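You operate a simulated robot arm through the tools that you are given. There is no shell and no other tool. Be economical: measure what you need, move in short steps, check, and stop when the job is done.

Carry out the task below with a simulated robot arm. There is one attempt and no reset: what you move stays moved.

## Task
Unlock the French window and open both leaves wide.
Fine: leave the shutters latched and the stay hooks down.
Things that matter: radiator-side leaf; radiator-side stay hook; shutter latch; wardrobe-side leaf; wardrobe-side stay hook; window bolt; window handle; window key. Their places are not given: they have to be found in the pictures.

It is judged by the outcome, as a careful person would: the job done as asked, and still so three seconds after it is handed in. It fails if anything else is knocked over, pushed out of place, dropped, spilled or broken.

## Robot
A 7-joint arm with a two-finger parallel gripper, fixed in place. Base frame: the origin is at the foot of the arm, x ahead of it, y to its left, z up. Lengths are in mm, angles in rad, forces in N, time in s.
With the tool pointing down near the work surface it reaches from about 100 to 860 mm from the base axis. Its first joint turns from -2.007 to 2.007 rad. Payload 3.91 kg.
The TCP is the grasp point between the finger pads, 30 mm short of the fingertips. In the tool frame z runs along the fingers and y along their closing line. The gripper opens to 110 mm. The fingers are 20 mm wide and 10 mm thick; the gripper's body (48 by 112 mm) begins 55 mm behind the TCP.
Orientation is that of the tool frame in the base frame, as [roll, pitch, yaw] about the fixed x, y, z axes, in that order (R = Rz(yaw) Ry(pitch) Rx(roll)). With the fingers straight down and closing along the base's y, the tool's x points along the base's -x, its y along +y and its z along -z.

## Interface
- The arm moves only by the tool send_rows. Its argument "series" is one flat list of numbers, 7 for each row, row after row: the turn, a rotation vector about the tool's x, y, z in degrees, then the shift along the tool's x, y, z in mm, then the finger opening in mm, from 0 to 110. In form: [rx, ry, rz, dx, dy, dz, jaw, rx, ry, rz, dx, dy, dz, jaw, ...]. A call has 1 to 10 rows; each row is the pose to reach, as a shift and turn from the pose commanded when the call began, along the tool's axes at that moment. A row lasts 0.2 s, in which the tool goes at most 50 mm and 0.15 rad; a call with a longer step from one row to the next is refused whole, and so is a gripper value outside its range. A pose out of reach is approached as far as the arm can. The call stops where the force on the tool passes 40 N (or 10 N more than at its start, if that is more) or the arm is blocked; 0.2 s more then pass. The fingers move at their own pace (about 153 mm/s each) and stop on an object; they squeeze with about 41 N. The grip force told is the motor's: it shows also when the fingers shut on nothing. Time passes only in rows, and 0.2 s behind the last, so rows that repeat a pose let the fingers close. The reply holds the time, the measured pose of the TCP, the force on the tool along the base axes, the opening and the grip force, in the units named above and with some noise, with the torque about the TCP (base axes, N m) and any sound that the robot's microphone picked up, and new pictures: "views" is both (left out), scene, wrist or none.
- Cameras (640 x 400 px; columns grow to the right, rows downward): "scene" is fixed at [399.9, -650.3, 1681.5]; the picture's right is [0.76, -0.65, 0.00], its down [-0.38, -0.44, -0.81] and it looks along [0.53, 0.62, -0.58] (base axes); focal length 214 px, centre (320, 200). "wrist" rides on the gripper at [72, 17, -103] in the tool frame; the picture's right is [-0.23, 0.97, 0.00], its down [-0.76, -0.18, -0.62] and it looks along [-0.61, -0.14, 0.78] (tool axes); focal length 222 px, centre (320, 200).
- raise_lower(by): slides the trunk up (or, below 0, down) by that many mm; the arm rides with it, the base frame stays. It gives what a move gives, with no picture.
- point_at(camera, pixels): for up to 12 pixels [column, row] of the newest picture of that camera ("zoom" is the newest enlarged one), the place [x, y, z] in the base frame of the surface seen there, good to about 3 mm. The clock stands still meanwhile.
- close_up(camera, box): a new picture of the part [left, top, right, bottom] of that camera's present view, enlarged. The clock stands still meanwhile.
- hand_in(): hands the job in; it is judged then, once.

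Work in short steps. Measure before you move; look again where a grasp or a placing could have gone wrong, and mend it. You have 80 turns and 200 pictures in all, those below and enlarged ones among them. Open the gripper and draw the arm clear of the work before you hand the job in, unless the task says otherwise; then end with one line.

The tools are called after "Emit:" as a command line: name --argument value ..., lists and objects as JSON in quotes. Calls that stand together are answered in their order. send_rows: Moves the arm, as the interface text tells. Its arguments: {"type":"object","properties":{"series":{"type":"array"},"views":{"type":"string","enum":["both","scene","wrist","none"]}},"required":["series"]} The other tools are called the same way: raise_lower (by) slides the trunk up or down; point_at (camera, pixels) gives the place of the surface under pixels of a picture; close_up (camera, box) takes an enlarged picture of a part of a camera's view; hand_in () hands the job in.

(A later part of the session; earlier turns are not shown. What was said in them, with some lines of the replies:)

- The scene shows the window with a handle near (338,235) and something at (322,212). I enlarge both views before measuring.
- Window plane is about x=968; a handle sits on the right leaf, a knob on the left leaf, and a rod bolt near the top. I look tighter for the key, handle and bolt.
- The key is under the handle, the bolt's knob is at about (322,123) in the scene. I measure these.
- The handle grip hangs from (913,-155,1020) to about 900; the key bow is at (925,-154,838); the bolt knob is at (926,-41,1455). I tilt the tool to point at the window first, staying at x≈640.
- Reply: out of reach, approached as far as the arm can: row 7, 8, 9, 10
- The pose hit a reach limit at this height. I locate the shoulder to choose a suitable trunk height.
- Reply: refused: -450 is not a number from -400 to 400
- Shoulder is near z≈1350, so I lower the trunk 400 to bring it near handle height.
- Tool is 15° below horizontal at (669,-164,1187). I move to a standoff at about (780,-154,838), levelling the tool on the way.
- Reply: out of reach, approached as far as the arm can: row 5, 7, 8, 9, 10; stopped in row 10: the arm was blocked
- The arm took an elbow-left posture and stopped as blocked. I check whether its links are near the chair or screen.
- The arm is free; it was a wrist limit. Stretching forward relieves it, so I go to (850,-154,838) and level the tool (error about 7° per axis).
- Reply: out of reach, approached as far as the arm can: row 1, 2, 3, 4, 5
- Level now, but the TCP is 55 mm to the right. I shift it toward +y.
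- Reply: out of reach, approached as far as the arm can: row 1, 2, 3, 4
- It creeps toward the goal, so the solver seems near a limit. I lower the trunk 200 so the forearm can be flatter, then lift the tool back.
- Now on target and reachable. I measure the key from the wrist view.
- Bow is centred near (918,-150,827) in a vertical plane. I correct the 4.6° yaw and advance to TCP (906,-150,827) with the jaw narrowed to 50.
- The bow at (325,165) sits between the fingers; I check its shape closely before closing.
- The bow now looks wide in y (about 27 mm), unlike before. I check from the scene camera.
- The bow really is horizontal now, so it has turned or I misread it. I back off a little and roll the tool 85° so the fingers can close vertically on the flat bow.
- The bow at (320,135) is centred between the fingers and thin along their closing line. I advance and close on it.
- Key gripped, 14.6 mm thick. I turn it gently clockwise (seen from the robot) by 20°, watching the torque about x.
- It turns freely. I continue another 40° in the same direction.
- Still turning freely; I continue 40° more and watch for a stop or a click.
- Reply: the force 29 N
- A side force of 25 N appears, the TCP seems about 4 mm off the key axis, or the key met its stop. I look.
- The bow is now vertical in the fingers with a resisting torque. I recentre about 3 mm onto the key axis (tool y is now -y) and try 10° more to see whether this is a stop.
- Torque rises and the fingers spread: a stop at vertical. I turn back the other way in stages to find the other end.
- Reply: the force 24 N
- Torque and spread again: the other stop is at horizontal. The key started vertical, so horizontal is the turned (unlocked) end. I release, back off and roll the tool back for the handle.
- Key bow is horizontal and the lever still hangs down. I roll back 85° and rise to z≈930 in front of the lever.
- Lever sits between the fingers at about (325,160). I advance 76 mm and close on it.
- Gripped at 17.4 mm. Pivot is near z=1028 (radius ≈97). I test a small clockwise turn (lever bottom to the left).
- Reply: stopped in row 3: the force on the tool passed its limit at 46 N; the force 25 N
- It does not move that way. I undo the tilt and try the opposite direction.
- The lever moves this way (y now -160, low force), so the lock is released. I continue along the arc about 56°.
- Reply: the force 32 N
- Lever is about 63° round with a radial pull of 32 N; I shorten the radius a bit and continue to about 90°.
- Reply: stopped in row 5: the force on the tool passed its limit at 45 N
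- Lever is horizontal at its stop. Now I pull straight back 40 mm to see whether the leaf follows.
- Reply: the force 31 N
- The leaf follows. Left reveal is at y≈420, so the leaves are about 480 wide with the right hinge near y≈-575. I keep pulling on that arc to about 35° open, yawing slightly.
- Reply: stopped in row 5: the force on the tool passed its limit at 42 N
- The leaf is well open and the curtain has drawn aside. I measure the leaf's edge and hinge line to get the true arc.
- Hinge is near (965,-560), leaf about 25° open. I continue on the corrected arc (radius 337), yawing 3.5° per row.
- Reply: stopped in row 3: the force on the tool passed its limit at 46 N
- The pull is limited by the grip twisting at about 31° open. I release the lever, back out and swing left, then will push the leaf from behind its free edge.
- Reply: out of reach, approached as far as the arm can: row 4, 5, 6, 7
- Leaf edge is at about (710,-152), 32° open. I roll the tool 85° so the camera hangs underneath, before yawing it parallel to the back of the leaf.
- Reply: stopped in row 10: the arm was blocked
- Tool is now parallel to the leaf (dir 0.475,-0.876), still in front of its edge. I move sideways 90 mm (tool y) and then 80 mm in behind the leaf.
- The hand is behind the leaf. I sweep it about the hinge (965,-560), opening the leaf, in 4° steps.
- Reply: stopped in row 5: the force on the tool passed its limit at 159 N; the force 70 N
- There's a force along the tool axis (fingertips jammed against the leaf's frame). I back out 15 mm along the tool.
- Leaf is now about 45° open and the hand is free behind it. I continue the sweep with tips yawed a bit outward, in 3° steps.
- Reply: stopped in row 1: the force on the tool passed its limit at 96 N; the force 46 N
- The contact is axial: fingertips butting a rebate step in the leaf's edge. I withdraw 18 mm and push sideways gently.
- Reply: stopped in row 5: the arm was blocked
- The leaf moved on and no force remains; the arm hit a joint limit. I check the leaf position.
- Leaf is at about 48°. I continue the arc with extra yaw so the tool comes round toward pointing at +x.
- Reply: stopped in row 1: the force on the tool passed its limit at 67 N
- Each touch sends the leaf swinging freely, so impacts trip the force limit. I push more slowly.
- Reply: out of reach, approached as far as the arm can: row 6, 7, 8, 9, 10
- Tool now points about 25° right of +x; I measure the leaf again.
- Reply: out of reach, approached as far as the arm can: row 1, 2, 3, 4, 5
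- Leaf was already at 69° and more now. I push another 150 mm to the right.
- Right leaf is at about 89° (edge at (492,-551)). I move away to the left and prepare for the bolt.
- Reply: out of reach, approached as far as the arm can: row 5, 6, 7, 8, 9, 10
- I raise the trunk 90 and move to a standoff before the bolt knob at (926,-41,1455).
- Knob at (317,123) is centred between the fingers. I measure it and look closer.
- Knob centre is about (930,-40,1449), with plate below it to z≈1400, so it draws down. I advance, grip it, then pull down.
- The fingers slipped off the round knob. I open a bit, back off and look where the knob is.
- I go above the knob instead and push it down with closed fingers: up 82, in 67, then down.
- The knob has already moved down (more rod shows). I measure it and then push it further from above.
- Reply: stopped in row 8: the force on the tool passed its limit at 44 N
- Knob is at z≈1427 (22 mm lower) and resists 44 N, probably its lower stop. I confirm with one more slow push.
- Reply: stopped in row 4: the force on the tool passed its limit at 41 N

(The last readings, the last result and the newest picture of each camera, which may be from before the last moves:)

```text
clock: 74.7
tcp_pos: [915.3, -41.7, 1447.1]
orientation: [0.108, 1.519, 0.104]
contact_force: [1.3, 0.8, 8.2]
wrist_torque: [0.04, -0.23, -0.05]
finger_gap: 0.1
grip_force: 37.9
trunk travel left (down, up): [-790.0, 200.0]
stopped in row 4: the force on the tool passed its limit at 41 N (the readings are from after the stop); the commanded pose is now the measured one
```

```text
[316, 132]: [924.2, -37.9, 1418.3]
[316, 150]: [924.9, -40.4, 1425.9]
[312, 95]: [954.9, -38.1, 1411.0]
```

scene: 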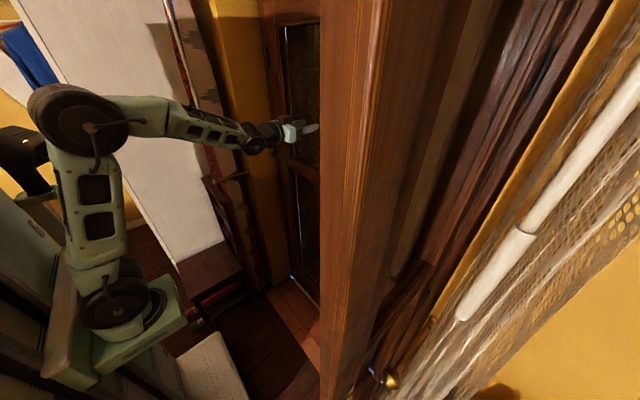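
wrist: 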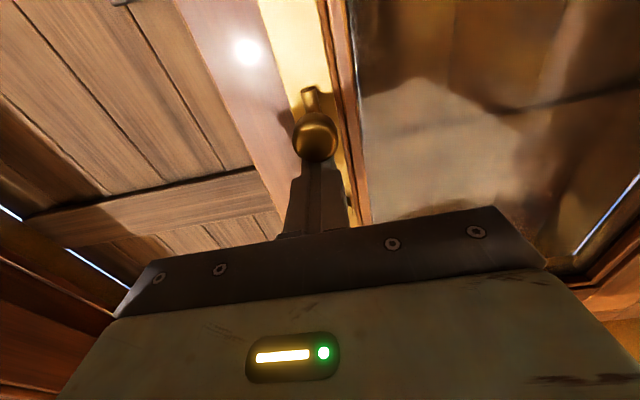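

The bolt is at its stop. I back off, lower to z≈1427, grip the bolt knob and pull the leaf.

Emit:
send_rows --series '[0, 0, 0, -4, 0, -30, 0, 0, 0, 0, -4, 0, -60, 40, 0, 3, 0, 18, 0, -60, 60, 0, 3, 0, 18, 2, -60, 60, 0, 3, 0, 18, 2, -30, 60, 0, 3, 0, 18, 2, 5, 50, 0, 3, 0, 18, 2, 5, 20, 0, 3, 0, 18, 2, 5, 5, 0, 3, 0, 18, 2, 5, 5]' --views "wrist"

Emit:
send_rows --series '[0, 0, 0, 0, 0, -8, 5, 0, 0, 0, 0, 0, -16, 5, 0, 0, 0, 0, 0, -24, 5, 0, 0, 0, 0, 1, -32, 5, 0, 0, 0, 0, 2, -40, 5]' --views "wrist"

```text
clock: 76.7
tcp_pos: [920.3, -40.1, 1425.3]
orientation: [2.666, 1.56, 2.662]
contact_force: [1.6, 4.2, -3.0]
wrist_torque: [0.04, 0.76, 0.11]
finger_gap: 24.8
grip_force: 44.9
trunk travel left (down, up): [-790.0, 200.0]
```

wrist: 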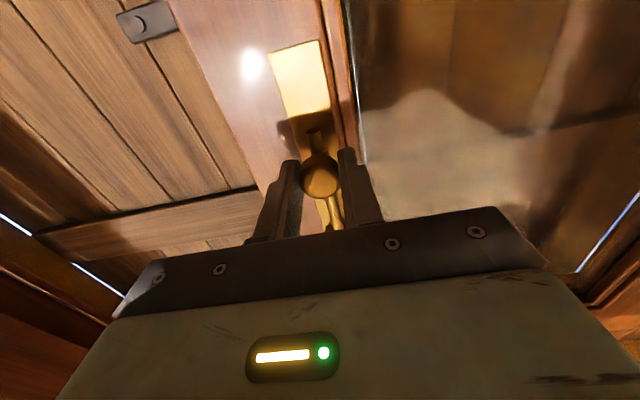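

```text
clock: 77.9
tcp_pos: [881.3, -33.7, 1427.6]
orientation: [2.675, 1.562, 2.675]
contact_force: [1.7, 17.8, -2.8]
wrist_torque: [-0.04, 0.11, 0.55]
finger_gap: 24.9
grip_force: 45.3
trunk travel left (down, up): [-790.0, 200.0]
```

wrist: 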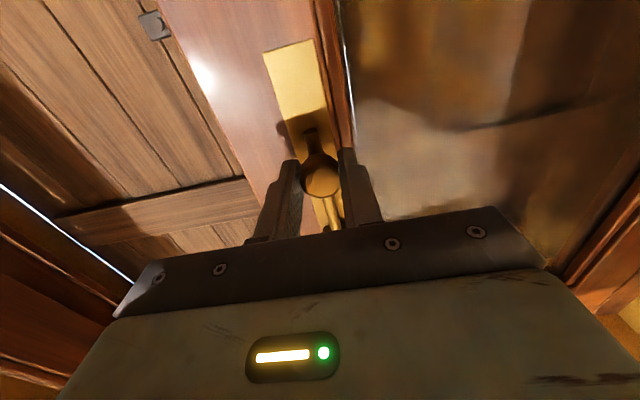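

The leaf comes along. I pull it on an arc about its hinge near (965,380), 25° further, yawing with it.

Emit:
send_rows --series '[2.5, 0, 0, 0, 4, -18, 5, 5, 0, 0, 0, 9, -36, 5, 7.5, 0, 0, 0, 14.5, -53, 5, 10, 0, 0, 0, 21, -70.5, 5, 12.5, 0, 0, 0, 28, -87.5, 5, 15, 0, 0, 0, 36, -104, 5, 17.5, 0, 0, 0, 44, -120.5, 5, 20, 0, 0, 0, 54, -136, 5, 22.5, 0, 0, 0, 64, -152, 5, 25, 0, 0, 0, 74, -167, 5]' --views "both"

```text
clock: 80.1
tcp_pos: [715.8, 40.1, 1427.8]
orientation: [3.095, 1.561, 2.66]
contact_force: [13.5, 23.3, -0.3]
wrist_torque: [0.12, 0.3, 0.88]
finger_gap: 24.6
grip_force: 45.4
trunk travel left (down, up): [-790.0, 200.0]
```

scene: 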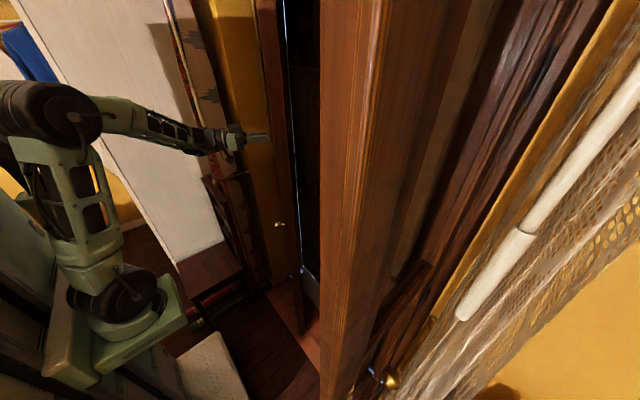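
wrist: 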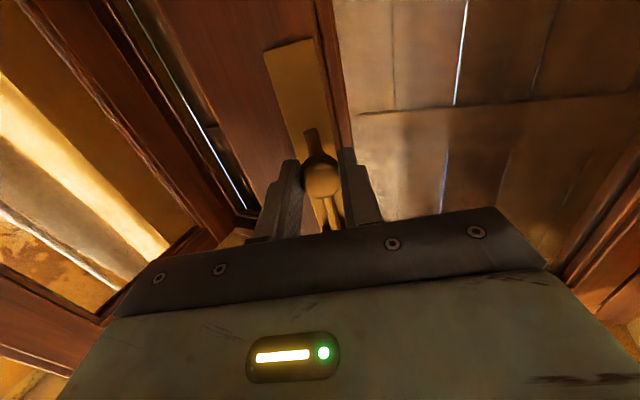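

Leaf about 30° open and grip good. I carry on 21° more along the same arc.

Emit:
send_rows --series '[3, 0, 0, 0, 5.5, -21.8, 5, 6, 0, 0, 0, 12, -43.3, 5, 9, 0, 0, 0, 19, -64.4, 5, 12, 0, 0, 0, 27, -85.2, 5, 15, 0, 0, 0, 36, -105.5, 5, 18, 0, 0, 0, 47, -125, 5, 21, 0, 0, 0, 58, -144.5, 5]' --views "both"

```text
clock: 81.7
tcp_pos: [609.4, 154.9, 1427.7]
orientation: [-2.794, 1.56, 2.69]
contact_force: [26.5, 20.4, -1.2]
wrist_torque: [-0.02, 0.04, 0.93]
finger_gap: 24.5
grip_force: 45.3
trunk travel left (down, up): [-790.0, 200.0]
```

scene: 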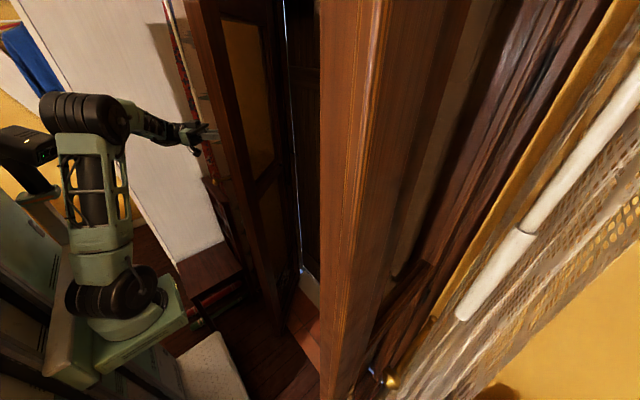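
wrist: 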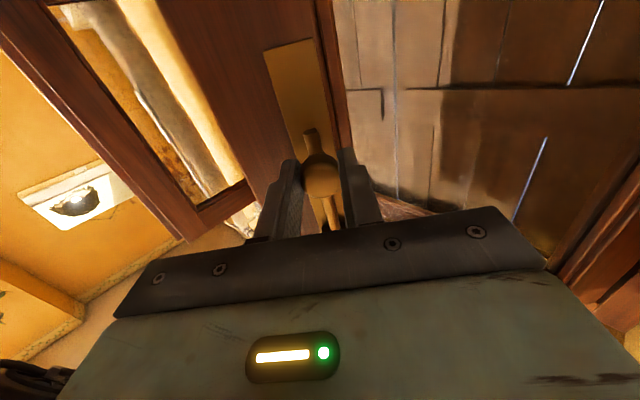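

Leaf is at about 52°. I release, back out, and swing round the free edge to the right with the tool turned back to +x, to push from behind.

Emit:
send_rows --series '[0, 0, 0, 0, 0, 0, 40, 0, 0, 0, 0, 0, 0, 70, 0, 0, 0, 0, 0, -40, 70, 0, 0, 0, 0, 0, -80, 70, -7, 0, 0, 0, -36, -80, 40, -14, 0, 0, 0, -72, -80, 0, -21, 0, 0, 0, -108, -70, 0, -28, 0, 0, 0, -144, -50, 0, -35, 0, 0, 0, -180, -30, 0, -42, 0, 0, 0, -215, 0, 0]' --views "both"

Emit:
point_at --camera "scene" --pixels '[[195, 40], [205, 60], [225, 120], [235, 150], [270, 60], [300, 130], [320, 60], [250, 100]]'

```text
clock: 83.9
tcp_pos: [459.8, 72.4, 1397.2]
orientation: [2.792, 1.561, 2.715]
contact_force: [0.5, -0.6, -0.3]
wrist_torque: [0.01, 0.02, 0.06]
finger_gap: 0.0
grip_force: 37.7
out of reach, approached as far as the arm can: row 9, 10
trunk travel left (down, up): [-790.0, 200.0]
```

scene: 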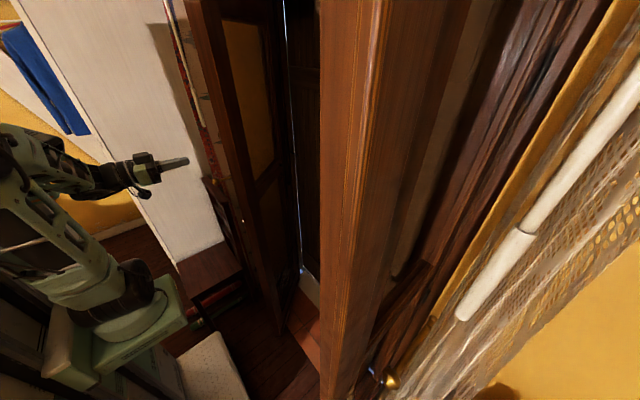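
wrist: 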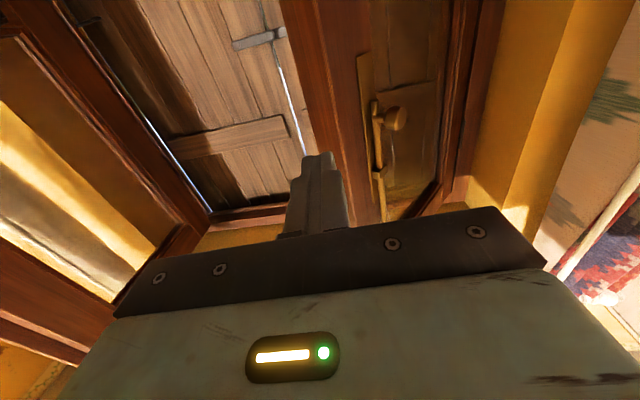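

```text
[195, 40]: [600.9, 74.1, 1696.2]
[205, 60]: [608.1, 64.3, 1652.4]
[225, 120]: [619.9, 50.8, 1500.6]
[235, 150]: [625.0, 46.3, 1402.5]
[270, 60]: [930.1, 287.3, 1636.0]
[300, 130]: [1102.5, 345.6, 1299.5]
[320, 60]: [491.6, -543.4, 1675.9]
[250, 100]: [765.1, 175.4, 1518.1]
```

The leaf's back corner is at about (625,46). I go right to y≈-40, then forward to x≈655 so the fingers lie behind that corner.

Emit:
send_rows --series '[-1, 0, 0, 0, -40, 8, 0, -2, 0, 0, 0, -80, 16, 0, -3, 0, 0, 0, -110, 29, 0, -4, 0, 0, 0, -110, 70, 0, -4.4, 0, 0, 0, -105, 115, 0, -4.4, 0, 0, 0, -100, 160, 0, -4.4, 0, 0, 0, -97, 203, 0]' --views "both"

```text
clock: 85.5
tcp_pos: [652.2, -37.1, 1397.0]
orientation: [2.521, 1.561, 2.525]
contact_force: [-0.2, 0.2, 0.8]
wrist_torque: [0.01, 0.01, 0.03]
finger_gap: 0.0
grip_force: 37.5
out of reach, approached as far as the arm can: row 1, 2, 3, 4, 5, 6
trunk travel left (down, up): [-790.0, 200.0]
```

scene: 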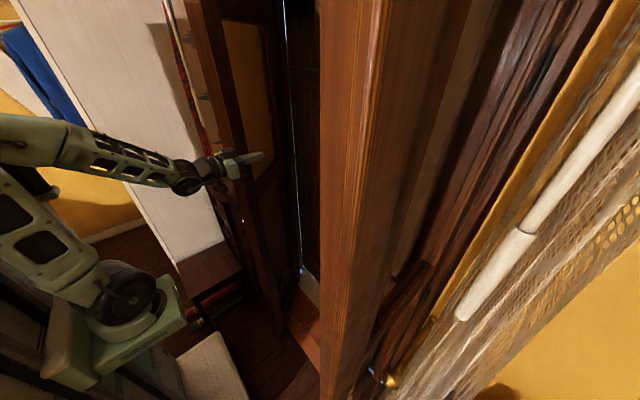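
wrist: 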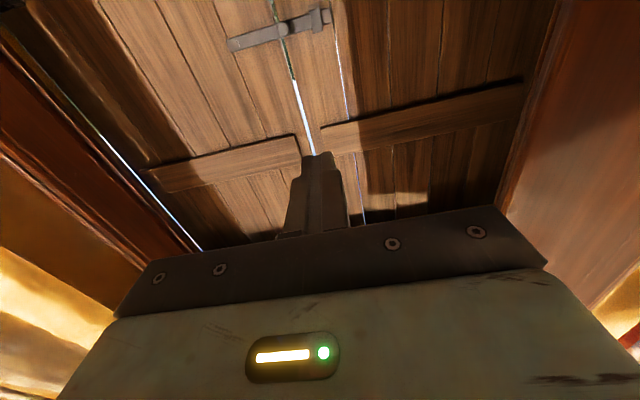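

In position behind the corner. I push slowly left, following the corner's arc.

Emit:
send_rows --series '[0, 0, 0, 0, 22, 0, 0, 0, 0, 0, 0, 44, 0, 0, 0, 0, 0, 0, 60, -2, 0, 0, 0, 0, 0, 73, -4, 0, 0, 0, 0, 0, 88, -19, 0, 0, 0, 0, 0, 104, -33, 0, 0, 0, 0, 0, 120, -46, 0, 0, 0, 0, 0, 137, -58, 0, 0, 0, 0, 0, 155, -70, 0, 0, 0, 0, 0, 173, -81, 0]' --views "scene"

```text
clock: 87.7
tcp_pos: [571.9, 134.9, 1397.6]
orientation: [2.531, 1.562, 2.535]
contact_force: [-1.0, 0.1, 0.5]
wrist_torque: [-0.02, -0.02, 0.03]
finger_gap: 0.0
grip_force: 37.7
trunk travel left (down, up): [-790.0, 200.0]
```

scene: 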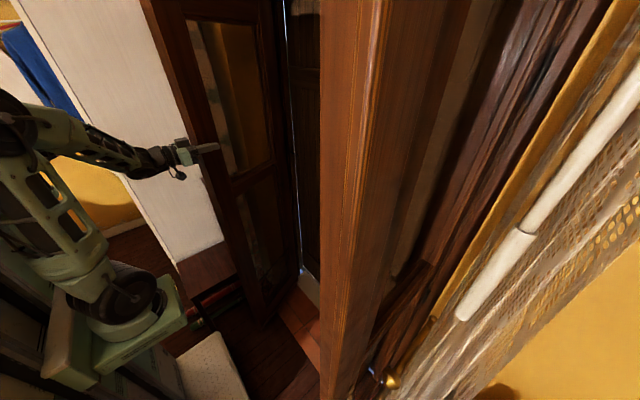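

No resistance and the leaf swings ahead. I continue along the arc.

Emit:
send_rows --series '[0, 0, 0, 0, 19, -11, 0, 0, 0, 0, 0, 38, -21, 0, 0, 0, 0, 0, 57, -29, 0, 0, 0, 0, 0, 77, -37, 0, 0, 0, 0, 0, 97, -44, 0, 0, 0, 0, 0, 118, -50, 0, 0, 0, 0, 0, 138, -55, 0, 0, 0, 0, 0, 159, -59, 0]' --views "scene"

Emit:
point_at --camera "scene" --pixels '[[150, 30], [165, 60], [180, 100], [200, 60], [240, 40], [230, 200], [330, 60], [220, 80]]'

```text
clock: 89.5
tcp_pos: [510.6, 295.0, 1400.3]
orientation: [2.474, 1.561, 2.481]
contact_force: [-0.6, 0.1, 0.0]
wrist_torque: [-0.02, 0.01, 0.03]
finger_gap: 0.0
grip_force: 37.5
trunk travel left (down, up): [-790.0, 200.0]
```

scene: 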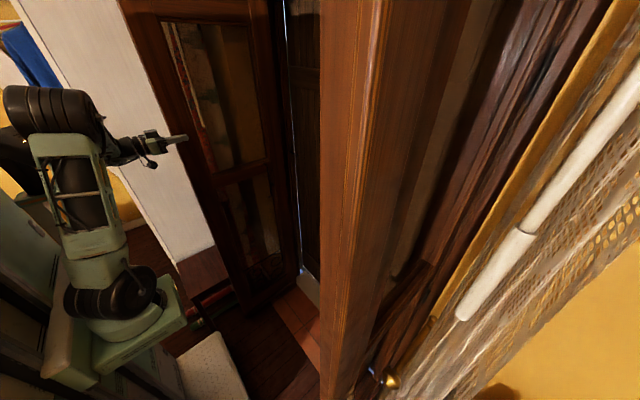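

```text
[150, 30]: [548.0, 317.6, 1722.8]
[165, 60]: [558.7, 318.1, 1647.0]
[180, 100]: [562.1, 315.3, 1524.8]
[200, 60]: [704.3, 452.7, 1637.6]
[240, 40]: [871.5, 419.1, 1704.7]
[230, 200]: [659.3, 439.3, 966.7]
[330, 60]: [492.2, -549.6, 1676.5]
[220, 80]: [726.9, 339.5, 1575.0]
```

Left leaf is at about 83°. I nudge it a little more, gently, then check both.

Emit:
send_rows --series '[0, 0, 0, 0, 7, 0, 0, 0, 0, 0, 0, 14, 0, 0, 0, 0, 0, 0, 21, 0, 0, 0, 0, 0, 0, 28, 0, 0]' --views "scene"

Emit:
point_at --camera "scene" --pixels '[[150, 30], [165, 60], [180, 100], [220, 80], [330, 60]]'

Emit:
close_up --camera "scene" --box '[100, 0, 340, 340]'

```text
clock: 90.3
tcp_pos: [511.0, 309.1, 1399.2]
orientation: [2.928, 1.564, 2.915]
contact_force: [-11.7, -25.9, 2.1]
wrist_torque: [-0.26, 0.14, 0.64]
finger_gap: 0.0
grip_force: 38.1
trunk travel left (down, up): [-790.0, 200.0]
stopped in row 4: the force on the tool passed its limit at 48 N (the readings are from after the stop); the commanded pose is now the measured one
```

scene: 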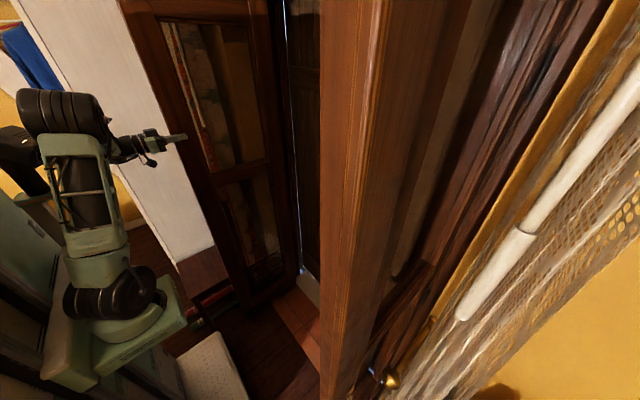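

```text
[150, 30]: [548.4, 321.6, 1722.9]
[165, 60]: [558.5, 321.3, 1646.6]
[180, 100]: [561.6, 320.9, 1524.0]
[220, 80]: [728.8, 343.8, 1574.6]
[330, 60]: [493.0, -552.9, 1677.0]
```

```text
1.18 times, centred on (220, 170) of scene
```

zoom: 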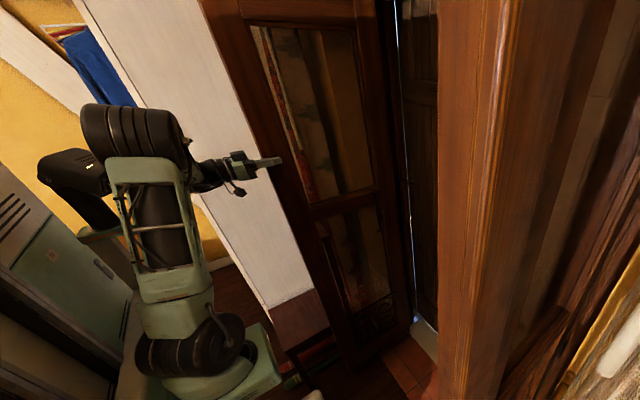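

It meets resistance at about 84°, so I stop there and draw the arm clear.

Emit:
send_rows --series '[0, 0, 0, 0, -40, 0, 0, 0, 0, 0, 0, -80, -10, 0, 0, 0, 0, 0, -120, -30, 0, 0, 0, 0, 0, -160, -50, 20, 0, 0, 0, 0, -200, -70, 50, 0, 0, 0, 0, -240, -90, 80, 0, 0, 0, 0, -280, -100, 110, 0, 0, 0, 0, -280, -100, 110]' --views "both"

Emit:
point_at --camera "scene" --pixels '[[150, 30], [165, 60], [180, 100], [220, 80], [330, 60], [338, 20]]'

Emit:
close_up --camera "scene" --box '[120, 150, 320, 400]'

```text
clock: 92.2
tcp_pos: [402.1, 83.7, 1406.0]
orientation: [3.086, 1.563, 3.076]
contact_force: [-0.7, 0.6, -1.2]
wrist_torque: [0.0, 0.01, -0.01]
finger_gap: 110.1
grip_force: 0.0
out of reach, approached as far as the arm can: row 6, 7, 8
trunk travel left (down, up): [-790.0, 200.0]
```

scene: 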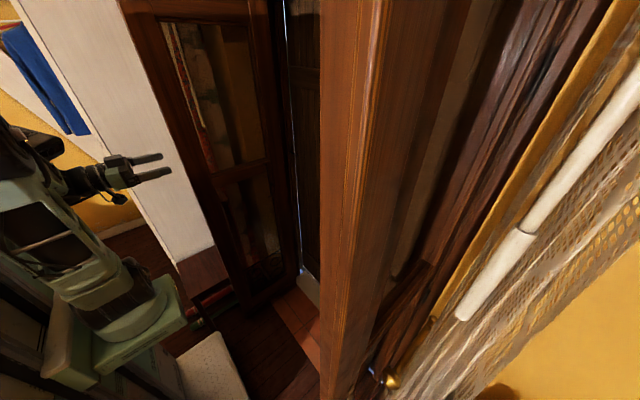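
wrist: 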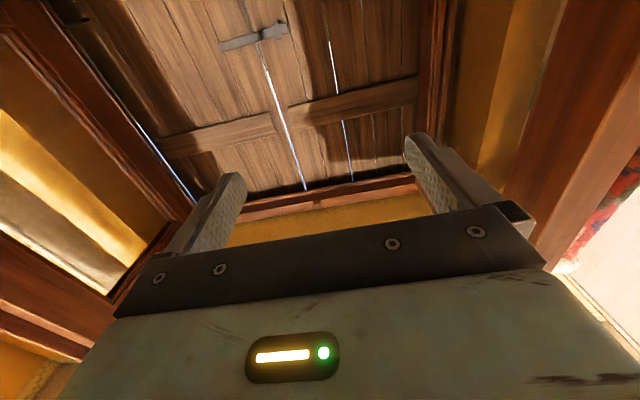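

```text
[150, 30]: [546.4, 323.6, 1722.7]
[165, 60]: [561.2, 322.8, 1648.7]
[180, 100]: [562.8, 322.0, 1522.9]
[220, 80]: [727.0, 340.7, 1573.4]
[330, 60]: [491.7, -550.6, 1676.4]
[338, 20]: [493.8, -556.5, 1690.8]
```

```text
1.60 times, centred on (220, 275) of scene
```

zoom: 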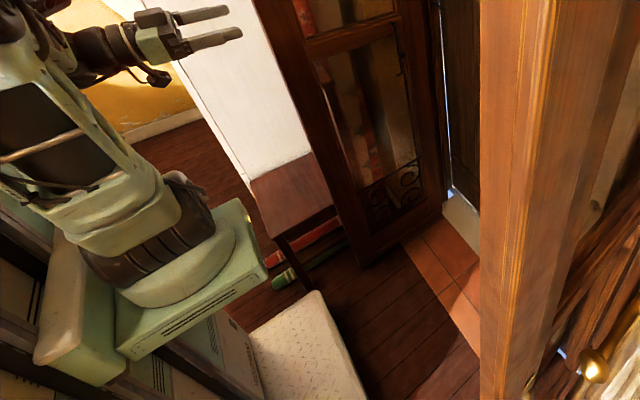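

Both leaves are steady (about 84° and 89°), the shutters are still latched, the chair is in place, and the arm is clear with the gripper open. I hand in.

Emit:
hand_in

```text
The job is handed in.
```

The French window is unlocked and both leaves stand wide open, the wardrobe-side one at about 84° and the radiator-side one at about 89°; the shutters are still latched, I left the stay hooks alone, and the job is handed in.
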